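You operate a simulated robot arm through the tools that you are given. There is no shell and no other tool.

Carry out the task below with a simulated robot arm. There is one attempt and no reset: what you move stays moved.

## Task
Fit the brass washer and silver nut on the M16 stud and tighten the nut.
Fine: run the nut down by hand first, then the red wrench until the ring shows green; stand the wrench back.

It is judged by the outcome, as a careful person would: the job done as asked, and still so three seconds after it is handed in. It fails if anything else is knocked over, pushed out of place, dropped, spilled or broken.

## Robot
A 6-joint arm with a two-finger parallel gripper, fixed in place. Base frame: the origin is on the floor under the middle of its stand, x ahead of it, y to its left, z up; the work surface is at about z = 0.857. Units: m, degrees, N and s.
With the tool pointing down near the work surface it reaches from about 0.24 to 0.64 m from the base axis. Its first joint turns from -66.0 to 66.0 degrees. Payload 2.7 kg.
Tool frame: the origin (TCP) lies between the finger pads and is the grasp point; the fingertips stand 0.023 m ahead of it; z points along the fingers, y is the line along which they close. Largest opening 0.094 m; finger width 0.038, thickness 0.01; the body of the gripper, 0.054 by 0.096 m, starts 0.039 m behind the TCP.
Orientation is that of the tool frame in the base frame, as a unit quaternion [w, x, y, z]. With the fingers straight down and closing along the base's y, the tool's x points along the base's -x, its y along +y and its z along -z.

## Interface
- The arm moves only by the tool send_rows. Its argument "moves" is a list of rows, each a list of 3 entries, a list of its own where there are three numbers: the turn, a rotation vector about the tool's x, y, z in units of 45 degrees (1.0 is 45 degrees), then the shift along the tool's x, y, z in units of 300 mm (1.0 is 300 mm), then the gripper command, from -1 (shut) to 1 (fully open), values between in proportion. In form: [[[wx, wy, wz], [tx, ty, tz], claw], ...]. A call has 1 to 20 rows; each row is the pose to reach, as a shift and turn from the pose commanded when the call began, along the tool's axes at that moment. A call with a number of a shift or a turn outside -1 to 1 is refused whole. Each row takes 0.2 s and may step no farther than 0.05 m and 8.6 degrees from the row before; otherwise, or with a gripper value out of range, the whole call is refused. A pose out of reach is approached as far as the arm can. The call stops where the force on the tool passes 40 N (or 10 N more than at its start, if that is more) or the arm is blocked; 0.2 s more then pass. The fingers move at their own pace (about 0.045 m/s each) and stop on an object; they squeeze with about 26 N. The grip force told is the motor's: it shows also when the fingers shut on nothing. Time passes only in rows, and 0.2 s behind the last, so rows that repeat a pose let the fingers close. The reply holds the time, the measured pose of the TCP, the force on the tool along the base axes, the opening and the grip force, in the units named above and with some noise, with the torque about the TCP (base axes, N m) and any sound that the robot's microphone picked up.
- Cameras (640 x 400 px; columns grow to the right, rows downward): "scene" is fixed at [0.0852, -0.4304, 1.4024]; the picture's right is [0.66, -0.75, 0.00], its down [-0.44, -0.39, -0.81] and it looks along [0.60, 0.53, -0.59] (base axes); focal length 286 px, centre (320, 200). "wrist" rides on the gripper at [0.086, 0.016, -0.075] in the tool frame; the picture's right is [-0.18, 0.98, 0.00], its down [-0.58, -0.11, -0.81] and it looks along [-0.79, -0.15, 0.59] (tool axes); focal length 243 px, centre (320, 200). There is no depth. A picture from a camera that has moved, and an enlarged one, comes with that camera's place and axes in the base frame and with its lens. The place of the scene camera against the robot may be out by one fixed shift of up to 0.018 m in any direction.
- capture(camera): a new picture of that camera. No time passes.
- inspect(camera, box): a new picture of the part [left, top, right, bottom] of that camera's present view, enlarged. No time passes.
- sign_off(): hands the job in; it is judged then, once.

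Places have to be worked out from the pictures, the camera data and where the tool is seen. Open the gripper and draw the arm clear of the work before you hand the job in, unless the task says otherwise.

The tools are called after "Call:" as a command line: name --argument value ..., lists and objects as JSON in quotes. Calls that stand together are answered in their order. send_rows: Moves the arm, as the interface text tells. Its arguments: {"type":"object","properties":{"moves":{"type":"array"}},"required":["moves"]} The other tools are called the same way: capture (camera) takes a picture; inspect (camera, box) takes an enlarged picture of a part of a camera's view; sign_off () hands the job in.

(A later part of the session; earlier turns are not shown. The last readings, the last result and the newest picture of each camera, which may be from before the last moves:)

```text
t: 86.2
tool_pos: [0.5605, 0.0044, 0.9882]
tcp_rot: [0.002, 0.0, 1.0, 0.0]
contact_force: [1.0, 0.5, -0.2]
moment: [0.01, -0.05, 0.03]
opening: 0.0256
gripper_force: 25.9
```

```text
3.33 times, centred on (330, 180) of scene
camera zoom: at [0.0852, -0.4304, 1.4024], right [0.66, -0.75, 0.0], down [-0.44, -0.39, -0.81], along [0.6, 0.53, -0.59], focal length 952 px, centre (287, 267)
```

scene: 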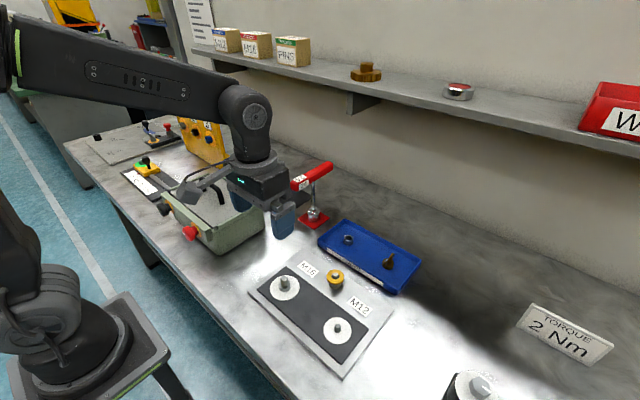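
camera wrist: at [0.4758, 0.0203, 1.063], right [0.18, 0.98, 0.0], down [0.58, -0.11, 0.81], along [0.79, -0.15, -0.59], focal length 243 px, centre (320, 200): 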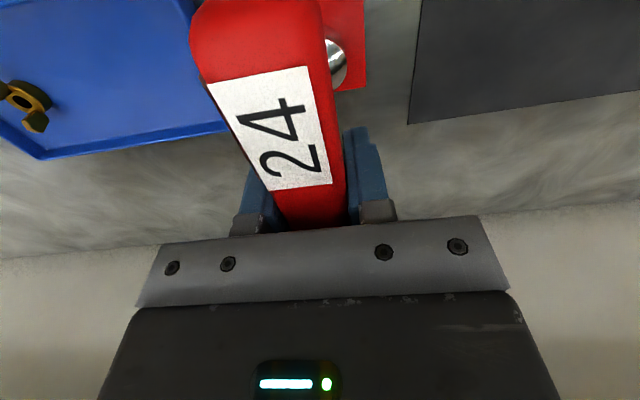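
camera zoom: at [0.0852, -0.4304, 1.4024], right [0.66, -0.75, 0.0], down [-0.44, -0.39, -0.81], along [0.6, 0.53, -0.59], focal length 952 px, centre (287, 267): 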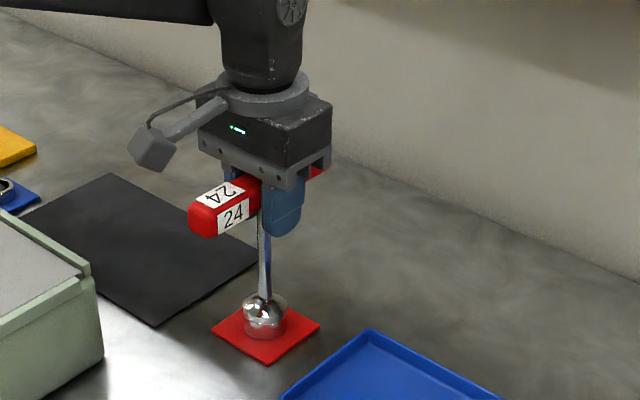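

The bar is gripped (25.6 mm) with the TCP right on the shaft axis. I'll lift the wrench 80 mm straight off its stand and look before travelling.

Call:
send_rows --moves '[[[0, 0, 0], [0, 0, -0.03], -1], [[0, 0, 0], [0, 0, -0.07], -1], [[0, 0, 0], [0, 0, -0.13], -1], [[0, 0, 0], [0, 0, -0.2], -1], [[0, 0, 0], [0, 0, -0.2667], -1], [[0, 0, 0], [0, 0, -0.2667], -1]]'

Call:
capture --camera "scene"

Call:
inspect --camera "scene" --box '[260, 100, 380, 240]'

Call:
capture --camera "wrist"

```text
t: 87.6
tool_pos: [0.5609, 0.0027, 1.0676]
tcp_rot: [0.001, -0.001, 1.0, 0.0]
contact_force: [0.0, -0.9, -3.2]
moment: [0.0, 0.01, 0.01]
opening: 0.0259
gripper_force: 25.2
```

```text
taken
```

scene: 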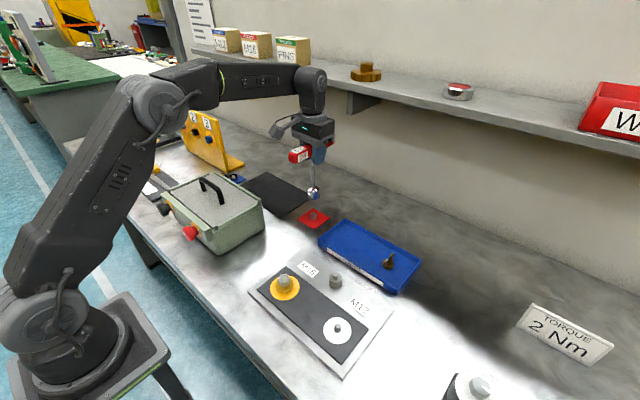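

```text
2.86 times, centred on (320, 170) of scene
camera zoom: at [0.0852, -0.4304, 1.4024], right [0.66, -0.75, 0.0], down [-0.44, -0.39, -0.81], along [0.6, 0.53, -0.59], focal length 816 px, centre (320, 286)
```

zoom: 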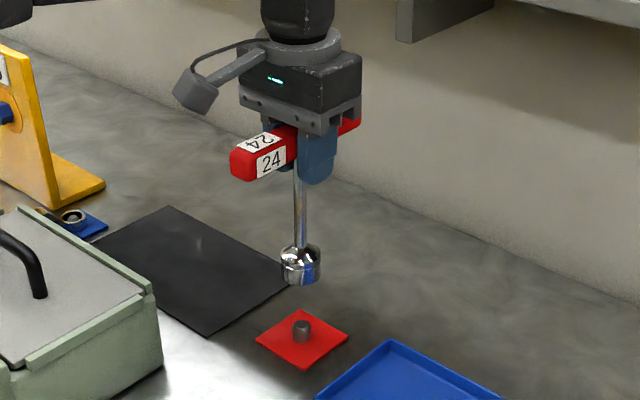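

```text
taken
camera wrist: at [0.4757, 0.0199, 1.1434], right [0.18, 0.98, 0.0], down [0.58, -0.11, 0.81], along [0.79, -0.15, -0.59], focal length 243 px, centre (320, 200)
```

wrist: 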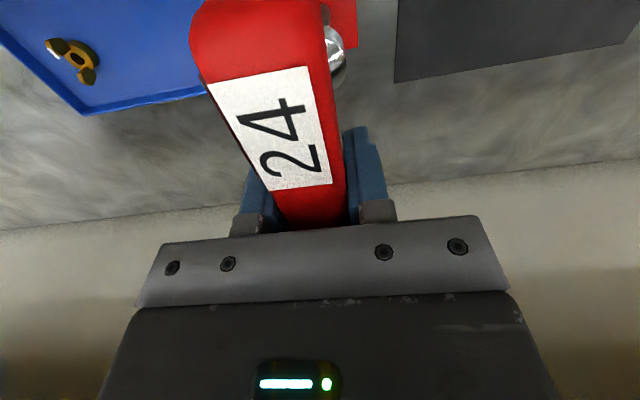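

The wrench hangs vertically from the grip and its stand peg is visible. I'll carry it at this height to above the nut at (0.3314, -0.1202).

Call:
send_rows --moves '[[[0, 0, 0], [0.04, -0.0216, 0], -1], [[0, 0, 0], [0.11, -0.0593, 0], -1], [[0, 0, 0], [0.2, -0.1078, 0], -1], [[0, 0, 0], [0.3, -0.1617, 0], -1], [[0, 0, 0], [0.4, -0.2156, 0], -1], [[0, 0, 0], [0.5, -0.2694, 0], -1], [[0, 0, 0], [0.6, -0.3233, 0], -1], [[0, 0, 0], [0.68, -0.3664, 0], -1], [[0, 0, 0], [0.74, -0.3988, 0], -1], [[0, 0, 0], [0.7677, -0.4137, 0], -1], [[0, 0, 0], [0.7677, -0.4137, 0], -1], [[0, 0, 0], [0.7677, -0.4137, 0], -1]]'

Call:
capture --camera "wrist"

Call:
capture --camera "scene"

Call:
inspect --camera "scene" --box '[240, 190, 340, 300]'

```text
t: 90.2
tool_pos: [0.3293, -0.1201, 1.0666]
tcp_rot: [0.001, 0.0, 1.0, 0.0]
contact_force: [0.0, 1.0, -3.3]
moment: [-0.01, 0.02, 0.03]
opening: 0.0258
gripper_force: 26.4
```

```text
taken
camera wrist: at [0.2437, -0.1045, 1.1426], right [0.18, 0.98, 0.0], down [0.58, -0.11, 0.81], along [0.79, -0.15, -0.59], focal length 243 px, centre (320, 200)
```

wrist: 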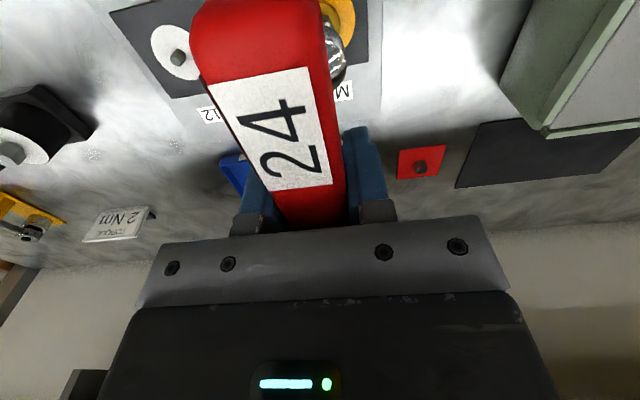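

```text
taken
```

scene: 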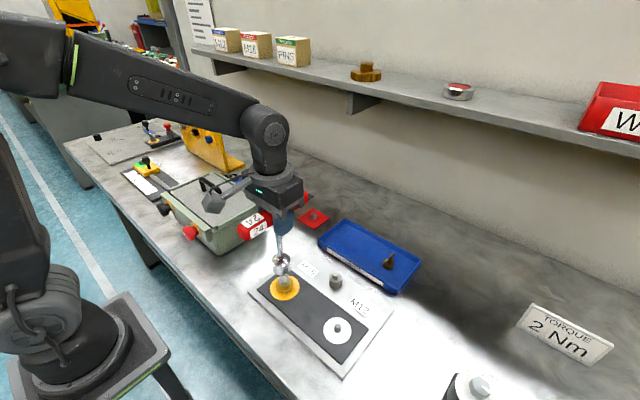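

```text
3.64 times, centred on (290, 245) of scene
camera zoom: at [0.0852, -0.4305, 1.4024], right [0.66, -0.75, 0.0], down [-0.44, -0.39, -0.81], along [0.6, 0.53, -0.59], focal length 1038 px, centre (429, 36)
```

zoom: 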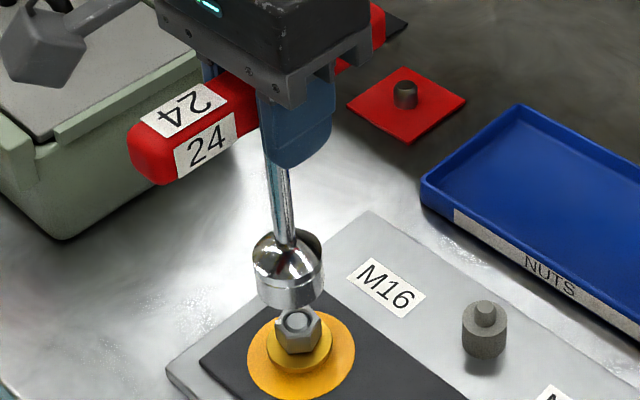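

The socket is just above the nut. The camera pose says the TCP is 1.7 mm short in x. I'll zoom to cross-check socket versus nut.

Call:
inspect --camera "scene" --box '[262, 246, 312, 300]'

Call:
inspect --camera "wrist" --box '[310, 0, 370, 60]'

```text
7.41 times, centred on (287, 273) of scene
camera zoom: at [0.0852, -0.4305, 1.4024], right [0.66, -0.75, 0.0], down [-0.44, -0.39, -0.81], along [0.6, 0.53, -0.59], focal length 2115 px, centre (564, -341)
```

zoom: 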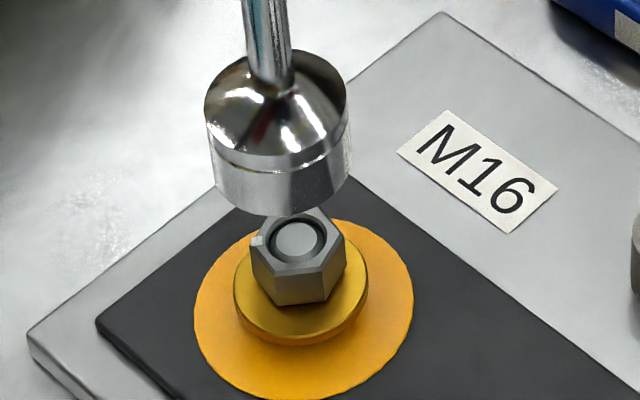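

```text
6.67 times, centred on (340, 30) of wrist
camera zoom: at [0.2437, -0.1045, 1.1426], right [0.18, 0.98, 0.0], down [0.58, -0.11, 0.81], along [0.79, -0.15, -0.59], focal length 1618 px, centre (187, 1333)
```

zoom: 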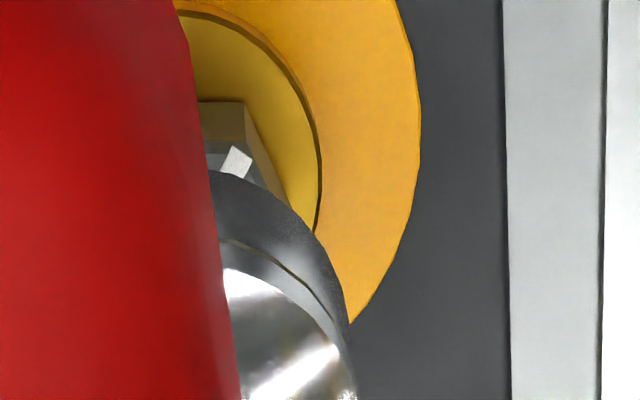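

The socket bottom measures 0.9 mm left of the stud axis in the scene, consistent with the TCP being 1.7 mm short in x. I'll correct, turn the wrench 9° clockwise to match the nut's flats, and lower to just above the stud tip.

Call:
send_rows --moves '[[[0, 0, 0.1], [-0.0057, 0.001, 0.03], -1], [[0, 0, 0.2], [-0.0057, 0.001, 0.06], -1], [[0, 0, 0.2], [-0.0057, 0.001, 0.09], -1], [[0, 0, 0.2], [-0.0057, 0.001, 0.11], -1], [[0, 0, 0.2], [-0.0057, 0.001, 0.11], -1]]'

Call:
inspect --camera "scene" --box '[262, 246, 312, 300]'

Call:
inspect --camera "wrist" --box '[310, 0, 370, 60]'

```text
t: 91.4
tool_pos: [0.3315, -0.1195, 1.034]
tcp_rot: [0.002, 0.078, 0.997, 0.0]
contact_force: [0.5, 0.3, -2.5]
moment: [-0.02, -0.02, 0.04]
opening: 0.0258
gripper_force: 26.2
```

```text
7.41 times, centred on (287, 273) of scene
camera zoom: at [0.0852, -0.4305, 1.4024], right [0.66, -0.75, 0.0], down [-0.44, -0.39, -0.81], along [0.6, 0.53, -0.59], focal length 2115 px, centre (564, -341)
```

zoom: 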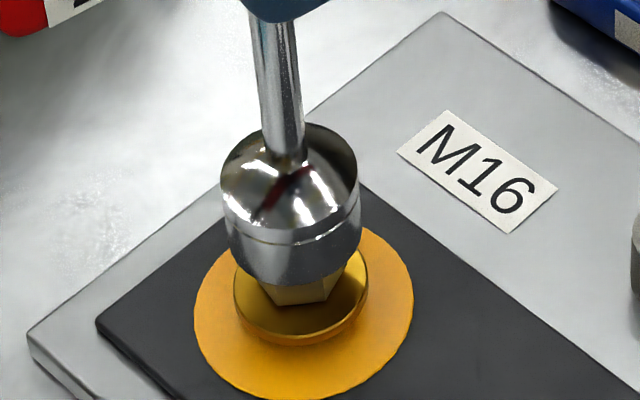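

```text
6.67 times, centred on (340, 30) of wrist
camera zoom: at [0.2497, -0.0904, 1.1092], right [0.34, 0.94, 0.0], down [0.55, -0.2, 0.81], along [0.76, -0.27, -0.59], focal length 1618 px, centre (187, 1333)
```

zoom: 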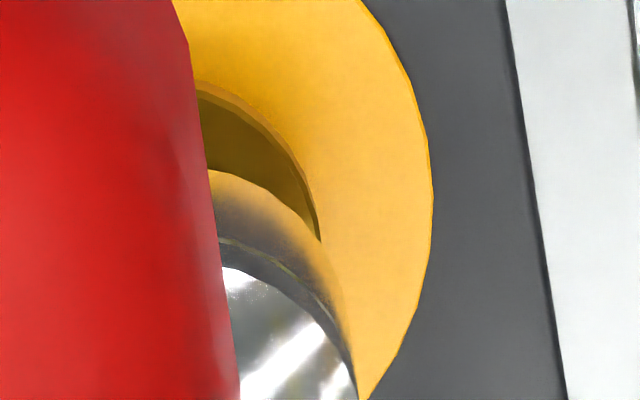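

The socket bottom is at about 0.905 and within 0.7 mm of the stud axis. I'll trim that and lower gently to feel whether the hex engages.

Call:
send_rows --moves '[[[0, 0, 0], [0.002, -0.0017, 0.005], -1], [[0, 0, 0], [0.002, -0.0017, 0.011], -1], [[0, 0, 0], [0.002, -0.0017, 0.017], -1], [[0, 0, 0], [0.002, -0.0017, 0.022], -1], [[0, 0, 0], [0.002, -0.0017, 0.027], -1], [[0, 0, 0], [0.002, -0.0017, 0.03], -1]]'

Call:
inspect --camera "scene" --box '[262, 246, 312, 300]'

```text
t: 92.8
tool_pos: [0.3314, -0.1201, 1.0245]
tcp_rot: [0.001, 0.079, 0.997, 0.0]
contact_force: [-8.2, -2.5, -0.9]
moment: [-0.14, -0.57, 0.09]
opening: 0.0258
gripper_force: 26.1
```

```text
7.41 times, centred on (287, 273) of scene
camera zoom: at [0.0849, -0.4305, 1.4024], right [0.66, -0.75, 0.0], down [-0.44, -0.39, -0.81], along [0.6, 0.53, -0.59], focal length 2115 px, centre (564, -341)
```

zoom: 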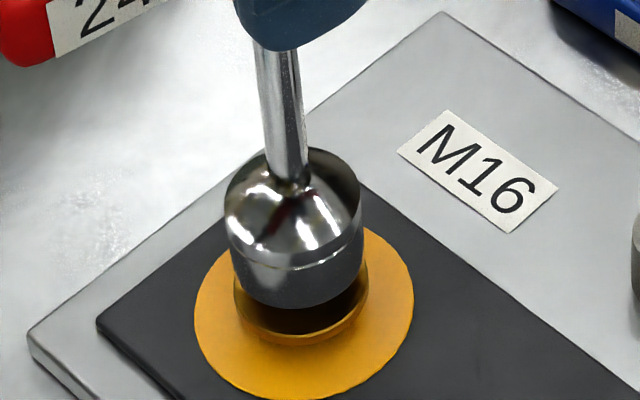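

There is a light side load (-8 N in x) with almost no vertical resistance, so the socket rim is around the nut top. I'll shift 0.6 mm to -x and lower 3 mm more.

Call:
send_rows --moves '[[[0, 0, 0], [0.002, 0, 0], -1], [[0, 0, 0], [0.002, 0, 0.0033], -1], [[0, 0, 0], [0.002, 0, 0.0067], -1], [[0, 0, 0], [0.002, 0, 0.01], -1]]'

Call:
inspect --camera "scene" --box '[262, 246, 312, 300]'

```text
t: 93.8
tool_pos: [0.3313, -0.1194, 1.0237]
tcp_rot: [0.004, 0.078, 0.997, -0.001]
contact_force: [-15.2, -2.8, 29.7]
moment: [-0.01, -0.08, -0.06]
opening: 0.0258
gripper_force: 26.4
```

```text
7.41 times, centred on (287, 273) of scene
camera zoom: at [0.0844, -0.4304, 1.4025], right [0.66, -0.75, 0.0], down [-0.44, -0.39, -0.81], along [0.6, 0.53, -0.59], focal length 2115 px, centre (564, -341)
```

zoom: 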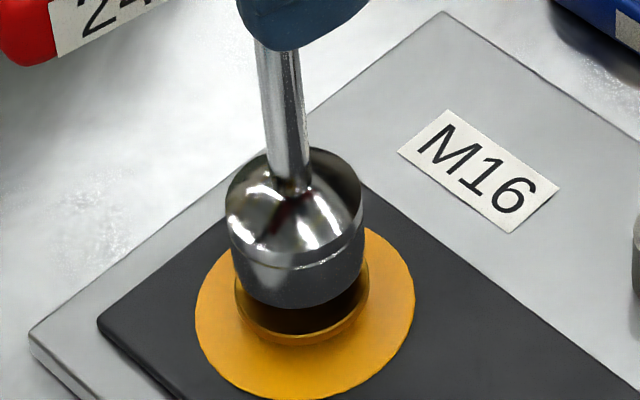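

It's blocked at about 30 N, with the socket resting on the nut's top, so the hex isn't aligned. I'll back off slightly to a light contact and rotate clockwise to find the hex.

Call:
send_rows --moves '[[[0, 0, 0], [0, 0, -0.004], -1], [[0, 0, 0], [0, 0, -0.008], -1], [[0, 0, 0], [0, 0, -0.012], -1], [[0, 0, 0], [0, 0, -0.012], -1]]'

Call:
capture --camera "wrist"

Call:
inspect --camera "scene" --box '[270, 256, 306, 296]'

```text
t: 94.8
tool_pos: [0.3316, -0.1182, 1.0247]
tcp_rot: [0.001, 0.079, 0.997, 0.001]
contact_force: [-0.4, -0.8, -2.7]
moment: [-0.11, 0.01, 0.04]
opening: 0.0257
gripper_force: 26.4
```

```text
taken
camera wrist: at [0.2497, -0.0893, 1.1003], right [0.34, 0.94, 0.0], down [0.56, -0.2, 0.81], along [0.76, -0.27, -0.59], focal length 243 px, centre (320, 200)
```

wrist: 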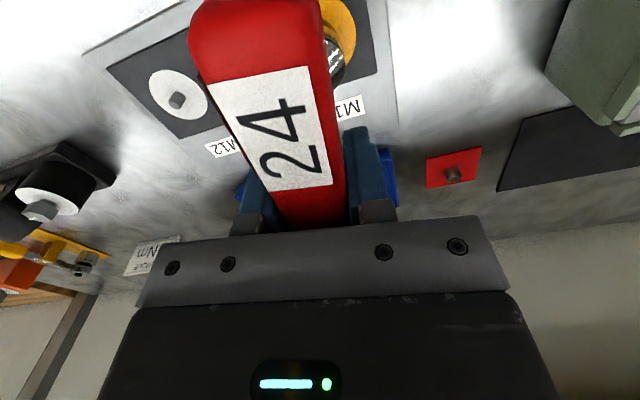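

```text
10.00 times, centred on (288, 276) of scene
camera zoom: at [0.0852, -0.4305, 1.4024], right [0.66, -0.75, 0.0], down [-0.44, -0.39, -0.81], along [0.6, 0.53, -0.59], focal length 2856 px, centre (640, -560)
```

zoom: 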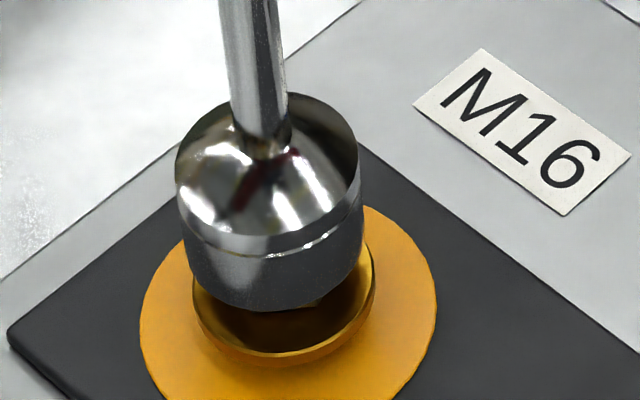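

The socket has drifted about 1.6 mm to +y of the stud. I'll re-centre it, then touch down lightly.

Call:
send_rows --moves '[[[0, 0, 0], [0.0015, -0.0057, -0.005], -1], [[0, 0, 0], [0.0015, -0.0057, -0.005], -1], [[0, 0, 0], [0.0015, -0.0057, -0.005], -1]]'

Call:
inspect --camera "wrist" --box '[310, 0, 370, 60]'

Call:
inspect --camera "scene" --box '[270, 256, 306, 296]'

```text
t: 95.6
tool_pos: [0.331, -0.1213, 1.0287]
tcp_rot: [0.002, 0.078, 0.997, 0.0]
contact_force: [0.8, 2.4, -4.0]
moment: [0.29, -0.01, -0.01]
opening: 0.0256
gripper_force: 25.9
```

```text
6.67 times, centred on (340, 30) of wrist
camera zoom: at [0.2491, -0.092, 1.1026], right [0.34, 0.94, 0.0], down [0.55, -0.2, 0.81], along [0.76, -0.27, -0.59], focal length 1618 px, centre (187, 1333)
```

zoom: 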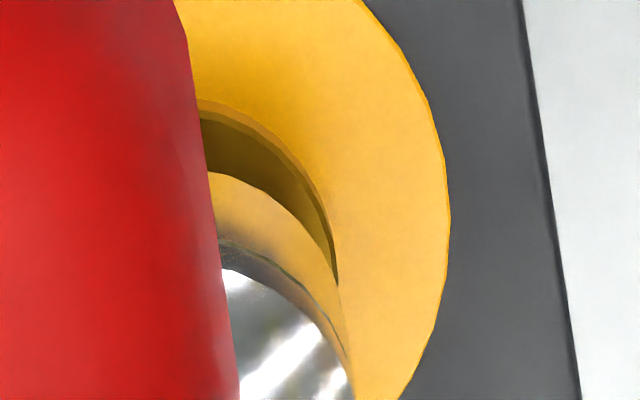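

```text
10.00 times, centred on (288, 276) of scene
camera zoom: at [0.0852, -0.4304, 1.4024], right [0.66, -0.75, 0.0], down [-0.44, -0.39, -0.8], along [0.6, 0.53, -0.59], focal length 2856 px, centre (640, -560)
```

zoom: 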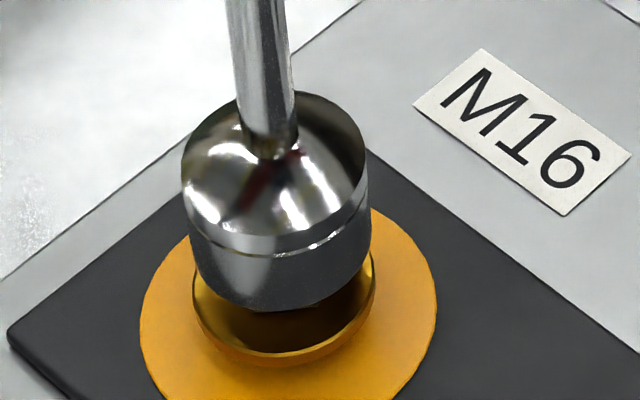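

A small side contact says it's now about 1 mm past. I'll trim back half a millimetre and lower to a light touch on the nut.

Call:
send_rows --moves '[[[0, 0, 0], [0, 0.002, 0.004], -1], [[0, 0, 0], [0, 0.002, 0.008], -1], [[0, 0, 0], [0, 0.002, 0.0123], -1], [[0, 0, 0], [0, 0.002, 0.0123], -1]]'

Call:
inspect --camera "scene" --box '[270, 256, 306, 296]'

```text
t: 96.6
tool_pos: [0.3316, -0.1204, 1.0225]
tcp_rot: [0.001, 0.079, 0.997, 0.0]
contact_force: [0.7, 0.2, -3.9]
moment: [0.07, -0.04, -0.03]
opening: 0.0257
gripper_force: 26.2
```

```text
10.00 times, centred on (288, 276) of scene
camera zoom: at [0.0852, -0.4304, 1.4024], right [0.66, -0.75, 0.0], down [-0.44, -0.39, -0.81], along [0.6, 0.53, -0.59], focal length 2856 px, centre (640, -560)
```

zoom: 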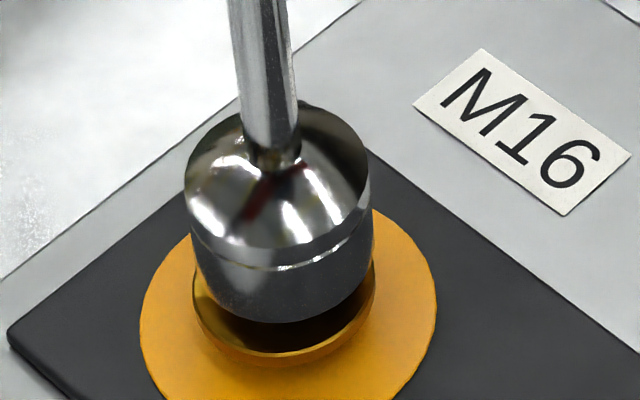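

The socket is now lower than before with no contact force, so it is going over the nut. Lowering 4 mm more, gently.

Call:
send_rows --moves '[[[0, 0, 0], [0, 0, 0.0033], -1], [[0, 0, 0], [0, 0, 0.0067], -1], [[0, 0, 0], [0, 0, 0.01], -1], [[0, 0, 0], [0, 0, 0.0133], -1]]'

Call:
inspect --camera "scene" --box '[270, 256, 306, 296]'

```text
t: 97.6
tool_pos: [0.332, -0.1215, 1.0177]
tcp_rot: [0.002, 0.079, 0.997, 0.001]
contact_force: [-0.2, -0.6, -2.9]
moment: [0.0, -0.01, 0.03]
opening: 0.0257
gripper_force: 26.2
```

```text
10.00 times, centred on (288, 276) of scene
camera zoom: at [0.0852, -0.4305, 1.4024], right [0.66, -0.75, 0.0], down [-0.44, -0.39, -0.81], along [0.6, 0.53, -0.59], focal length 2856 px, centre (640, -560)
```

zoom: 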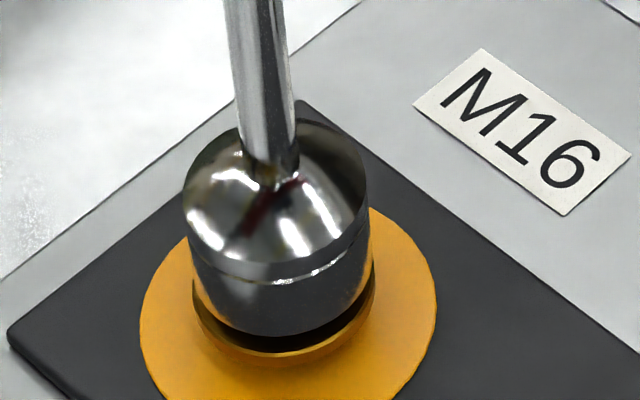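

The socket is sliding over the nut freely, so yaw 9° matches the hex. Lowering another 4 mm towards the washer.

Call:
send_rows --moves '[[[0, 0, 0], [0, 0, 0.0033], -1], [[0, 0, 0], [0, 0, 0.0067], -1], [[0, 0, 0], [0, 0, 0.01], -1], [[0, 0, 0], [0, 0, 0.0133], -1]]'

Call:
inspect --camera "scene" --box '[270, 256, 306, 296]'

Call:
capture --camera "wrist"

```text
t: 98.6
tool_pos: [0.3298, -0.1206, 1.0154]
tcp_rot: [0.003, 0.079, 0.997, -0.001]
contact_force: [-1.2, 0.9, 4.9]
moment: [0.18, 0.19, -0.04]
opening: 0.0259
gripper_force: 25.4
```

```text
10.00 times, centred on (288, 276) of scene
camera zoom: at [0.0851, -0.4304, 1.4024], right [0.66, -0.75, 0.0], down [-0.44, -0.39, -0.81], along [0.6, 0.53, -0.59], focal length 2856 px, centre (640, -560)
```

zoom: 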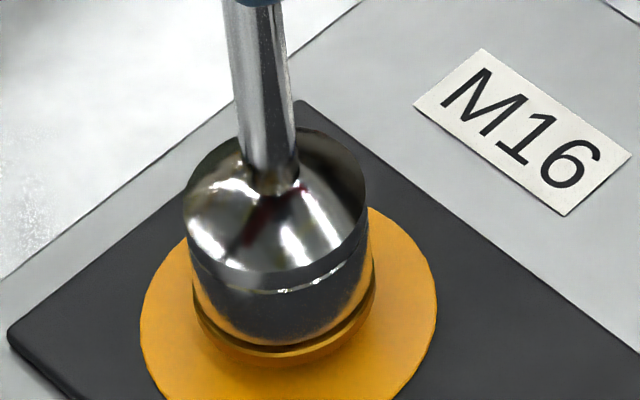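

```text
taken
camera wrist: at [0.2484, -0.0916, 1.0907], right [0.34, 0.94, 0.0], down [0.55, -0.2, 0.81], along [0.76, -0.27, -0.59], focal length 243 px, centre (320, 200)
```

wrist: 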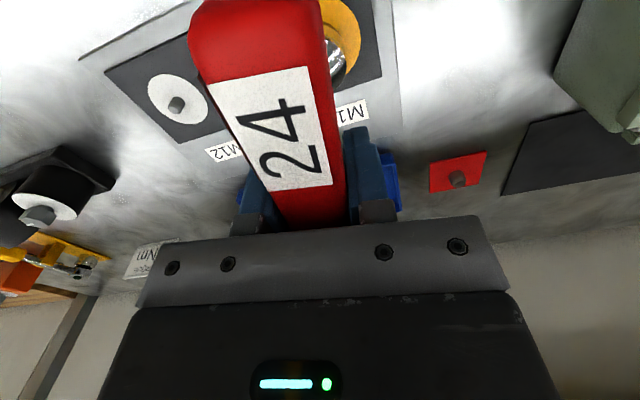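

The socket is seated on the nut (light 8 N contact at the bottom). I'll turn clockwise in small steps, watching torque and ring colour; first 8°.

Call:
send_rows --moves '[[[0, 0, 0.0667], [0, 0, 0], -1], [[0, 0, 0.1333], [0, 0, 0], -1], [[0, 0, 0.1778], [0, 0, 0], -1]]'

Call:
inspect --camera "scene" --box '[250, 236, 326, 306]'

```text
t: 99.4
tool_pos: [0.3303, -0.1224, 1.0155]
tcp_rot: [0.002, 0.148, 0.989, 0.0]
contact_force: [-1.7, -2.2, 9.9]
moment: [-0.31, 0.19, 0.03]
opening: 0.0257
gripper_force: 26.2
```

```text
5.71 times, centred on (288, 271) of scene
camera zoom: at [0.085, -0.4305, 1.4024], right [0.66, -0.75, 0.0], down [-0.44, -0.39, -0.81], along [0.6, 0.53, -0.59], focal length 1632 px, centre (503, -206)
```

zoom: 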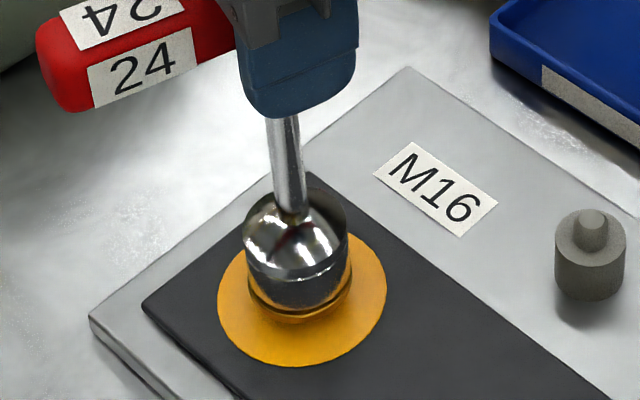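

No torque yet; that was just slack in the socket. Another 8°.

Call:
send_rows --moves '[[[0, 0, 0.0667], [0, 0, -0.001], -1], [[0, 0, 0.1333], [0, 0, -0.001], -1], [[0, 0, 0.1778], [0, 0, -0.001], -1]]'

Call:
inspect --camera "scene" --box '[250, 236, 326, 306]'

```text
t: 100.2
tool_pos: [0.3302, -0.1214, 1.0153]
tcp_rot: [0.003, 0.218, 0.976, 0.0]
contact_force: [-0.5, 1.5, 8.4]
moment: [0.06, 0.17, 0.04]
opening: 0.026
gripper_force: 25.7
```

```text
5.71 times, centred on (288, 271) of scene
camera zoom: at [0.0851, -0.4304, 1.4024], right [0.66, -0.75, 0.0], down [-0.44, -0.39, -0.81], along [0.6, 0.53, -0.59], focal length 1632 px, centre (503, -206)
```

zoom: 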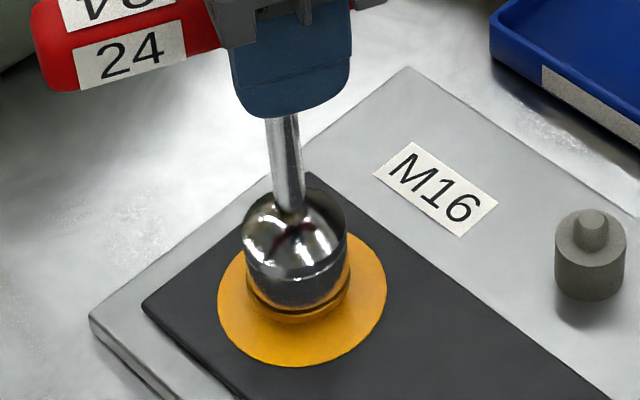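

Still only 0.04 N·m at 25° yaw. Another 8° clockwise.

Call:
send_rows --moves '[[[0, 0, 0.0667], [0, 0, 0], -1], [[0, 0, 0.1333], [0, 0, 0], -1], [[0, 0, 0.1778], [0, 0, 0], -1]]'

Call:
inspect --camera "scene" --box '[250, 236, 326, 306]'

```text
t: 101.0
tool_pos: [0.3309, -0.12, 1.0154]
tcp_rot: [0.001, 0.285, 0.959, 0.0]
contact_force: [-2.8, -1.1, 8.9]
moment: [-0.16, 0.36, 0.07]
opening: 0.0258
gripper_force: 25.7
```

```text
5.71 times, centred on (288, 271) of scene
camera zoom: at [0.085, -0.4304, 1.4024], right [0.66, -0.75, 0.0], down [-0.44, -0.39, -0.81], along [0.6, 0.53, -0.59], focal length 1632 px, centre (503, -206)
```

zoom: 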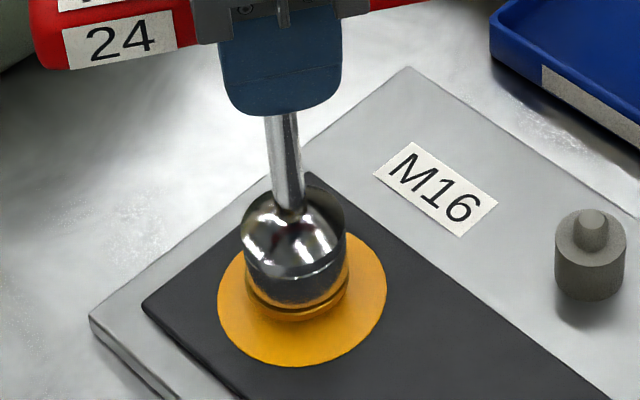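

Yaw 33°, torque 0.07 N·m and rising slightly. Continuing in 8° steps.

Call:
send_rows --moves '[[[0, 0, 0.0667], [0, 0, 0], -1], [[0, 0, 0.1333], [0, 0, 0], -1], [[0, 0, 0.1778], [0, 0, 0], -1]]'

Call:
inspect --camera "scene" --box '[250, 236, 326, 306]'

```text
t: 101.8
tool_pos: [0.3312, -0.1214, 1.0155]
tcp_rot: [0.004, 0.351, 0.936, 0.0]
contact_force: [1.3, -0.4, 8.8]
moment: [0.0, -0.05, 0.05]
opening: 0.0259
gripper_force: 26.1
```

```text
5.71 times, centred on (288, 271) of scene
camera zoom: at [0.0851, -0.4304, 1.4024], right [0.66, -0.75, 0.0], down [-0.44, -0.39, -0.81], along [0.6, 0.53, -0.59], focal length 1632 px, centre (503, -206)
```

zoom: 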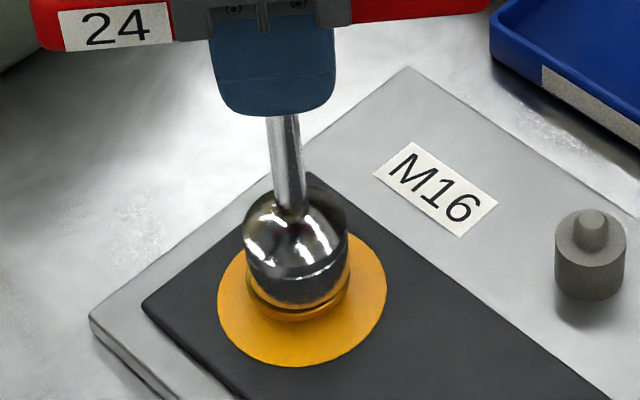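

Yaw 41° with still negligible torque. There may be large slack before the drive faces meet, so I'll continue carefully.

Call:
send_rows --moves '[[[0, 0, 0.0667], [0, 0, 0], -1], [[0, 0, 0.1333], [0, 0, 0], -1], [[0, 0, 0.1778], [0, 0, 0], -1]]'

Call:
inspect --camera "scene" --box '[250, 236, 326, 306]'

Call:
capture --camera "wrist"

```text
t: 102.6
tool_pos: [0.331, -0.1212, 1.0146]
tcp_rot: [0.002, 0.416, 0.909, 0.0]
contact_force: [0.2, -0.3, 11.0]
moment: [-0.15, 0.12, 0.01]
opening: 0.0258
gripper_force: 26.3
```

```text
5.71 times, centred on (288, 271) of scene
camera zoom: at [0.085, -0.4304, 1.4024], right [0.66, -0.75, 0.0], down [-0.44, -0.39, -0.81], along [0.6, 0.53, -0.59], focal length 1632 px, centre (503, -206)
```

zoom: 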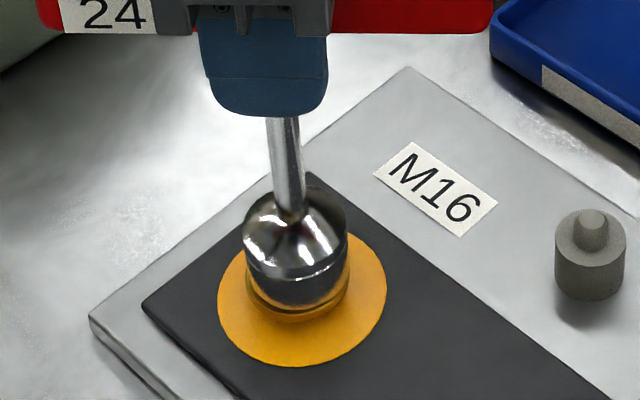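

```text
taken
camera wrist: at [0.2872, -0.0456, 1.0908], right [0.86, 0.5, 0.0], down [0.3, -0.51, 0.81], along [0.41, -0.7, -0.59], focal length 243 px, centre (320, 200)
```

wrist: 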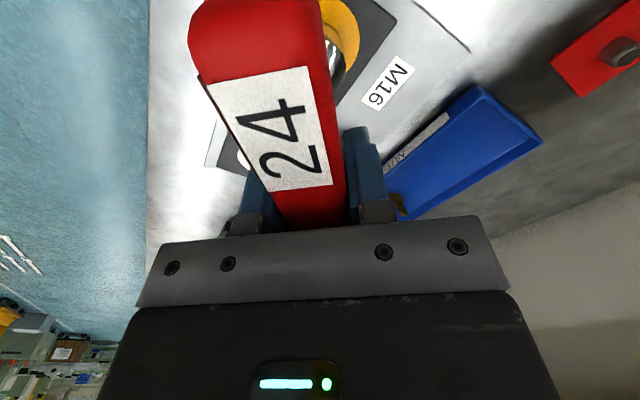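

After 40° there is still no torque, so the socket may just be spinning around the nut. I'll lift the wrench about 30 mm and check the nut's marker orientation.

Call:
send_rows --moves '[[[0, 0, 0], [0, 0, -0.02], -1], [[0, 0, 0], [0, 0, -0.05], -1], [[0, 0, 0], [0, 0, -0.09], -1], [[0, 0, 0], [0, 0, -0.12], -1], [[0, 0, 0], [0, 0, -0.12], -1]]'

Call:
inspect --camera "scene" --box '[262, 246, 312, 300]'

Call:
inspect --camera "wrist" --box '[310, 0, 370, 60]'

```text
t: 103.8
tool_pos: [0.3313, -0.12, 1.0525]
tcp_rot: [0.001, 0.414, 0.91, 0.0]
contact_force: [0.2, -0.9, -2.9]
moment: [0.0, 0.0, 0.0]
opening: 0.0258
gripper_force: 25.6
```

```text
7.41 times, centred on (287, 273) of scene
camera zoom: at [0.0852, -0.4305, 1.4024], right [0.66, -0.75, 0.0], down [-0.44, -0.39, -0.81], along [0.6, 0.53, -0.59], focal length 2115 px, centre (564, -341)
```

zoom: 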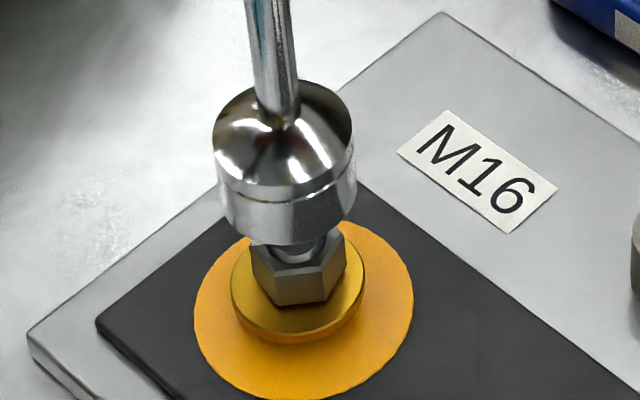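

```text
6.67 times, centred on (340, 30) of wrist
camera zoom: at [0.2873, -0.0449, 1.1274], right [0.86, 0.51, 0.0], down [0.3, -0.51, 0.81], along [0.41, -0.7, -0.59], focal length 1618 px, centre (187, 1333)
```

zoom: 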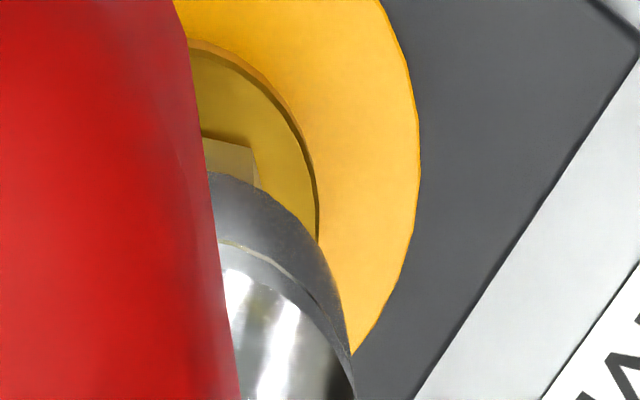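

The nut's orientation is unchanged, so the socket spun around it without driving. I'm 0.4 mm from the axis now; I'll lower again here and keep turning through the remaining angles with light down pressure, looking for the hex to drop in.

Call:
send_rows --moves '[[[0, 0, 0], [0, 0, 0.03], -1], [[0, 0, 0], [0, 0, 0.06], -1], [[0, 0, 0], [0, 0, 0.08], -1], [[0, 0, 0], [0, 0, 0.095], -1], [[0, 0, 0], [0, 0, 0.108], -1], [[0, 0, 0], [0, 0, 0.116], -1], [[0, 0, 0], [0, 0, 0.122], -1]]'

Call:
inspect --camera "scene" --box '[270, 256, 306, 296]'

```text
t: 105.4
tool_pos: [0.3322, -0.1209, 1.0163]
tcp_rot: [0.005, 0.415, 0.91, 0.001]
contact_force: [-1.3, -3.1, 31.8]
moment: [-0.29, 0.16, -0.06]
opening: 0.0258
gripper_force: 26.4
```

```text
10.00 times, centred on (288, 276) of scene
camera zoom: at [0.0848, -0.4304, 1.4025], right [0.66, -0.75, 0.0], down [-0.44, -0.39, -0.81], along [0.6, 0.53, -0.59], focal length 2856 px, centre (640, -560)
```

zoom: 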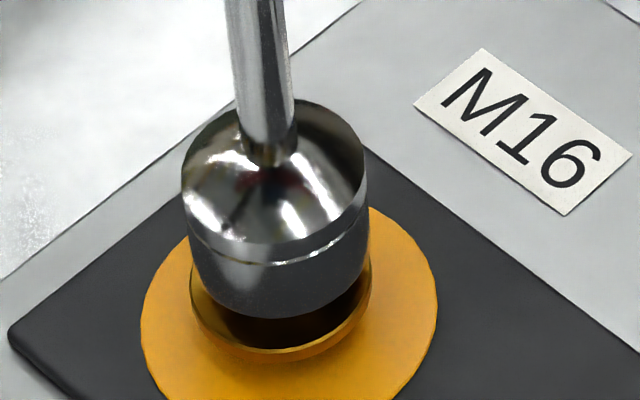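

This time it's blocked at 32 N higher up, and the wrench seems to have slid up in the grip. I'll back off to relieve the load and check the grip and alignment.

Call:
send_rows --moves '[[[0, 0, 0], [0, 0, -0.01], -1], [[0, 0, 0], [0, 0, -0.02], -1], [[0, 0, 0], [0, 0, -0.02], -1]]'

Call:
capture --camera "wrist"

Call:
inspect --camera "scene" --box '[240, 190, 340, 300]'

```text
t: 106.2
tool_pos: [0.3283, -0.1198, 1.0204]
tcp_rot: [-0.001, 0.415, 0.91, 0.0]
contact_force: [-0.4, -0.1, -3.7]
moment: [-0.01, 0.0, -0.01]
opening: 0.0258
gripper_force: 25.9
```

```text
taken
camera wrist: at [0.2865, -0.0448, 1.0957], right [0.86, 0.51, 0.0], down [0.3, -0.51, 0.81], along [0.41, -0.7, -0.59], focal length 243 px, centre (320, 200)
```

wrist: 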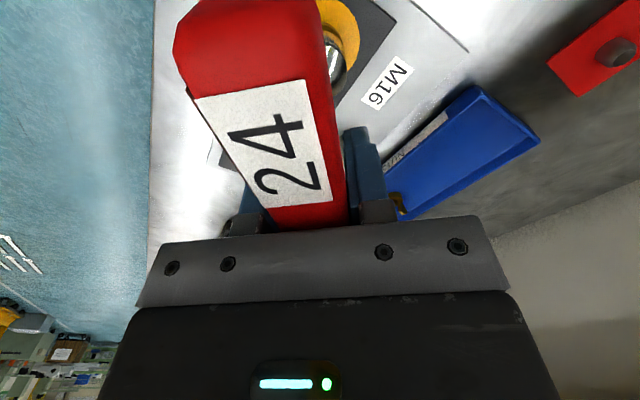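

```text
3.64 times, centred on (290, 245) of scene
camera zoom: at [0.0852, -0.4304, 1.4024], right [0.66, -0.75, 0.0], down [-0.44, -0.39, -0.81], along [0.6, 0.53, -0.59], focal length 1038 px, centre (429, 36)
```

zoom: 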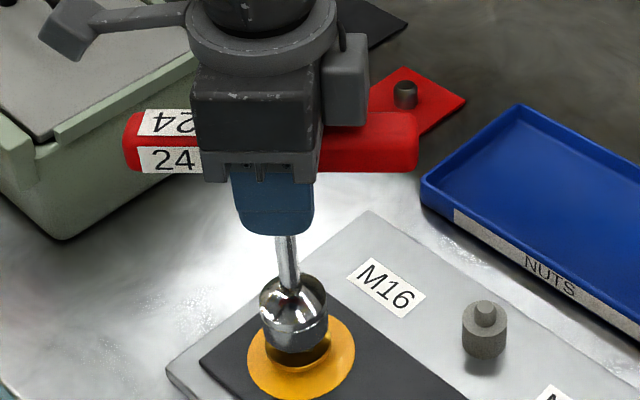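

The alignment is fine but the wrench slid up about 11 mm in the grip. Before going further I'll lift clear again and zoom hard on the nut to find its marker and true orientation.

Call:
send_rows --moves '[[[0, 0, 0], [0, 0, -0.04], -1], [[0, 0, 0], [0, 0, -0.09], -1], [[0, 0, 0], [0, 0, -0.14], -1], [[0, 0, 0], [0, 0, -0.16], -1], [[0, 0, 0], [0, 0, -0.16], -1]]'

Call:
inspect --camera "scene" --box '[274, 264, 306, 296]'

Call:
inspect --camera "scene" --box '[250, 220, 330, 300]'

Call:
inspect --camera "wrist" --box '[300, 0, 370, 70]'

```text
t: 107.4
tool_pos: [0.3313, -0.1202, 1.0683]
tcp_rot: [0.002, 0.414, 0.91, 0.001]
contact_force: [0.7, 0.1, -3.4]
moment: [-0.02, 0.0, -0.01]
opening: 0.026
gripper_force: 26.3
```

```text
12.50 times, centred on (290, 280) of scene
camera zoom: at [0.0852, -0.4305, 1.4024], right [0.66, -0.75, 0.0], down [-0.44, -0.39, -0.81], along [0.6, 0.53, -0.59], focal length 3570 px, centre (695, -800)
```

zoom: 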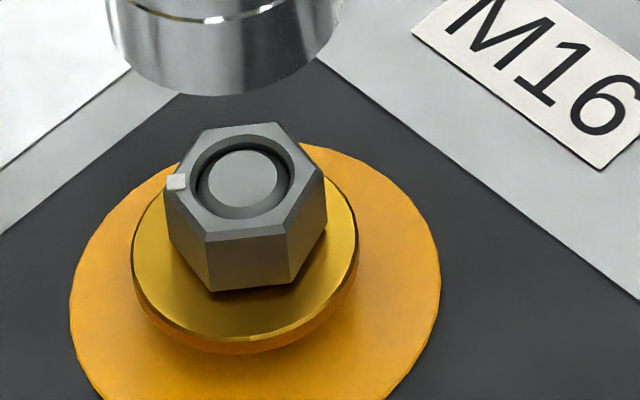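

```text
5.00 times, centred on (290, 260) of scene
camera zoom: at [0.0852, -0.4305, 1.4024], right [0.66, -0.75, 0.0], down [-0.44, -0.39, -0.81], along [0.6, 0.53, -0.59], focal length 1428 px, centre (470, -100)
```

zoom: 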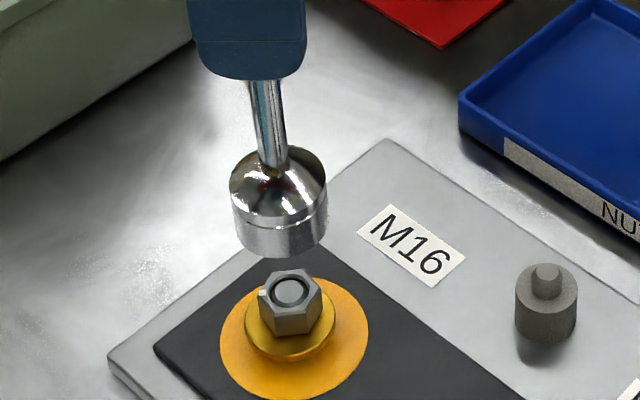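

```text
5.71 times, centred on (335, 35) of wrist
camera zoom: at [0.2872, -0.0454, 1.1439], right [0.86, 0.51, 0.0], down [0.3, -0.51, 0.81], along [0.41, -0.7, -0.59], focal length 1386 px, centre (234, 1143)
```

zoom: 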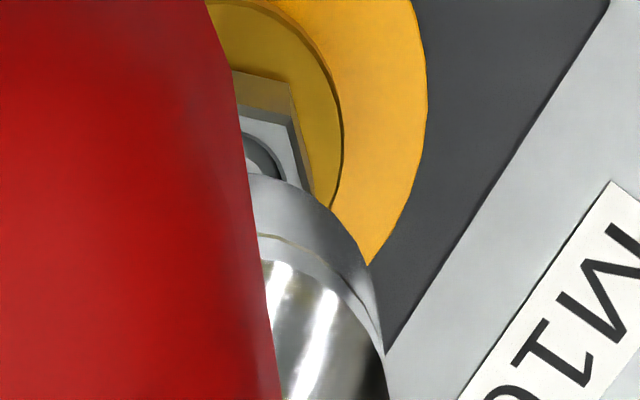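

The nut's marker is exactly where it was (flat normals at about -12°), so it never turned. I'll go back to yaw 12°, where the socket should match, re-centre, and repeat the seating and turning more carefully.

Call:
send_rows --moves '[[[0, 0, -0.1644], [0, 0, 0], -1], [[0, 0, -0.3289], [0, 0, 0.02], -1], [[0, 0, -0.4933], [0, 0, 0.04], -1], [[0, 0, -0.6578], [0, 0, 0.06], -1], [[0, 0, -0.8222], [0, 0, 0.08], -1], [[0, 0, -0.8222], [0, 0, 0.1], -1], [[0, 0, -0.8222], [0, 0, 0.12], -1], [[0, 0, -0.8222], [0, 0, 0.12], -1]]'

Call:
inspect --camera "scene" --box '[268, 250, 308, 294]'

Call:
inspect --camera "wrist" --box '[300, 0, 370, 70]'

```text
t: 109.2
tool_pos: [0.3305, -0.12, 1.0339]
tcp_rot: [0.001, 0.105, 0.995, 0.0]
contact_force: [-0.8, -0.3, -2.2]
moment: [0.02, -0.06, 0.04]
opening: 0.0259
gripper_force: 25.7
```

```text
9.09 times, centred on (288, 272) of scene
camera zoom: at [0.0852, -0.4305, 1.4024], right [0.66, -0.75, 0.0], down [-0.44, -0.39, -0.81], along [0.6, 0.53, -0.59], focal length 2596 px, centre (611, -454)
```

zoom: 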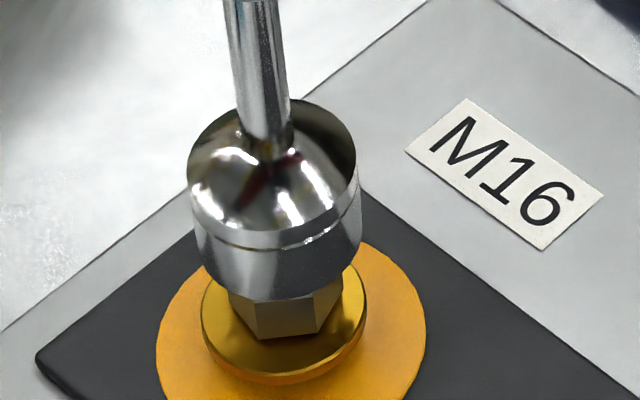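

```text
5.71 times, centred on (335, 35) of wrist
camera zoom: at [0.2506, -0.0867, 1.1077], right [0.38, 0.92, 0.0], down [0.54, -0.23, 0.81], along [0.75, -0.31, -0.59], focal length 1386 px, centre (234, 1143)
```

zoom: 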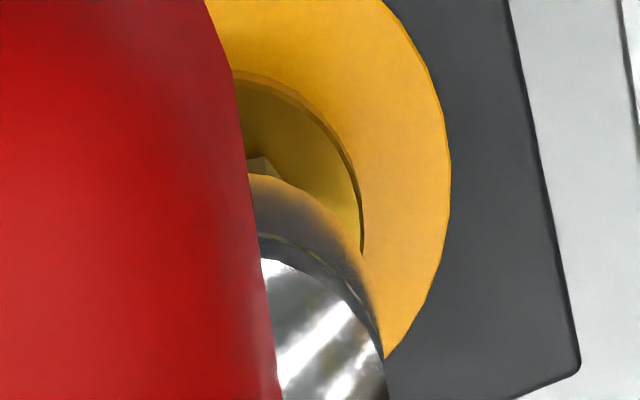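

The socket is right on axis now ((0.3314, -0.1202) by the camera). I'll lower to just above the nut, then re-check centring.

Call:
send_rows --moves '[[[0, 0, 0], [0, 0, 0.015], -1], [[0, 0, 0], [0, 0, 0.03], -1], [[0, 0, 0], [0, 0, 0.042], -1], [[0, 0, 0], [0, 0, 0.05], -1], [[0, 0, 0], [0, 0, 0.057], -1]]'

Call:
inspect --camera "scene" --box '[268, 250, 308, 294]'

Call:
inspect --camera "wrist" --box '[300, 0, 370, 70]'

```text
t: 110.4
tool_pos: [0.3319, -0.1205, 1.0161]
tcp_rot: [0.003, 0.105, 0.994, 0.0]
contact_force: [2.1, 4.1, 7.8]
moment: [0.24, 0.96, -0.1]
opening: 0.0256
gripper_force: 25.6
```

```text
9.09 times, centred on (288, 272) of scene
camera zoom: at [0.0852, -0.4303, 1.4025], right [0.66, -0.75, 0.0], down [-0.44, -0.39, -0.8], along [0.6, 0.53, -0.59], focal length 2596 px, centre (611, -454)
```

zoom: 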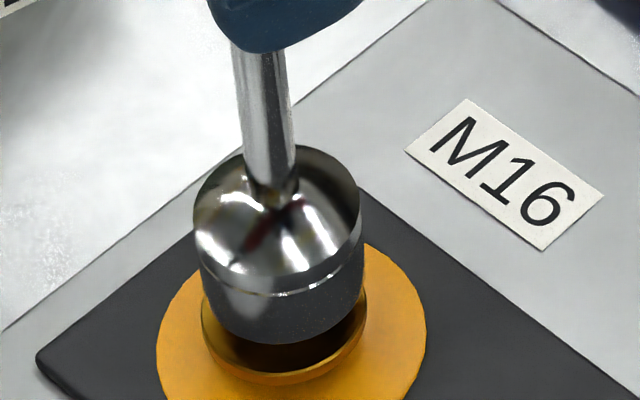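

```text
5.71 times, centred on (335, 35) of wrist
camera zoom: at [0.2513, -0.0868, 1.0917], right [0.38, 0.92, 0.0], down [0.54, -0.23, 0.81], along [0.75, -0.31, -0.59], focal length 1386 px, centre (234, 1143)
```

zoom: 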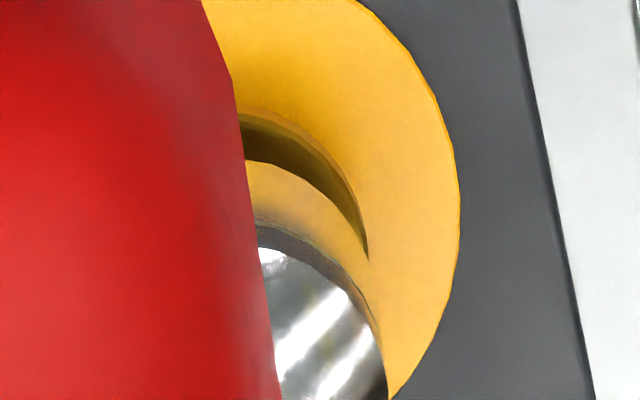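

There is contact at the nut top with an odd moment reading. I'll hold a moment and re-read before continuing.

Call:
send_rows --moves '[[[0, 0, 0], [0, 0, 0], -1], [[0, 0, 0], [0, 0, 0], -1]]'

Call:
inspect --camera "scene" --box '[240, 190, 340, 300]'

```text
t: 111.0
tool_pos: [0.3319, -0.1197, 1.0175]
tcp_rot: [0.003, 0.104, 0.995, -0.001]
contact_force: [2.8, 5.3, 15.2]
moment: [0.22, 0.78, -0.11]
opening: 0.0258
gripper_force: 25.7
```

```text
3.64 times, centred on (290, 245) of scene
camera zoom: at [0.0851, -0.4302, 1.4025], right [0.66, -0.75, 0.0], down [-0.44, -0.39, -0.8], along [0.6, 0.53, -0.59], focal length 1038 px, centre (429, 36)
```

zoom: 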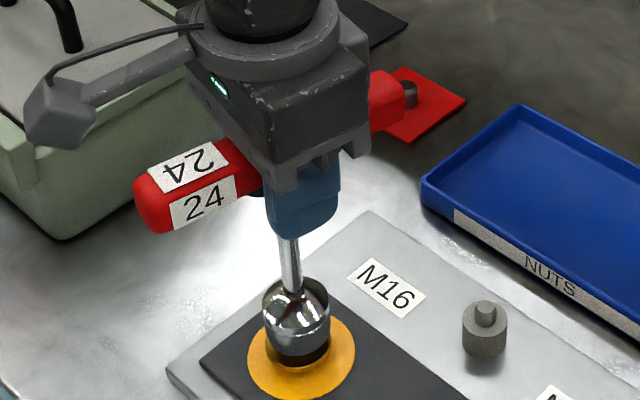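

The readings suggest the socket rim is wedged on the nut's edge. I'll back up 4 mm, re-check the free state, and try again with a small lateral trim.

Call:
send_rows --moves '[[[0, 0, 0], [0, 0, -0.007], -1], [[0, 0, 0], [0, 0, -0.0133], -1], [[0, 0, 0], [0, 0, -0.0133], -1]]'

Call:
inspect --camera "scene" --box '[268, 250, 308, 294]'

Call:
capture --camera "wrist"

```text
t: 111.8
tool_pos: [0.3307, -0.1217, 1.0204]
tcp_rot: [0.001, 0.105, 0.994, 0.0]
contact_force: [0.8, -0.3, -3.1]
moment: [0.03, -0.19, -0.01]
opening: 0.0262
gripper_force: 26.0
```

```text
9.09 times, centred on (288, 272) of scene
camera zoom: at [0.0852, -0.4305, 1.4024], right [0.66, -0.75, 0.0], down [-0.44, -0.39, -0.8], along [0.6, 0.53, -0.59], focal length 2596 px, centre (611, -454)
```

zoom: 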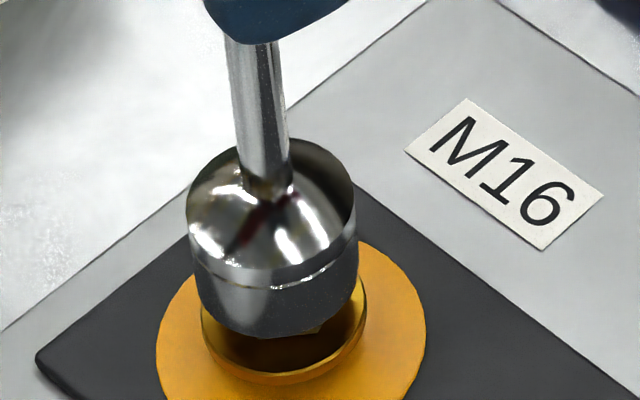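

```text
taken
camera wrist: at [0.2505, -0.0868, 1.0955], right [0.39, 0.92, 0.0], down [0.54, -0.23, 0.81], along [0.75, -0.31, -0.59], focal length 243 px, centre (320, 200)
```

wrist: 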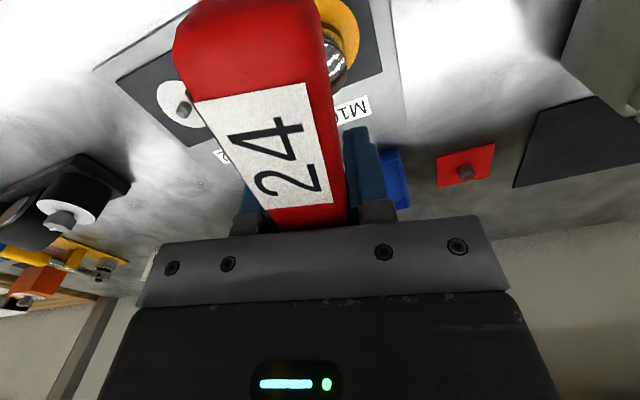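

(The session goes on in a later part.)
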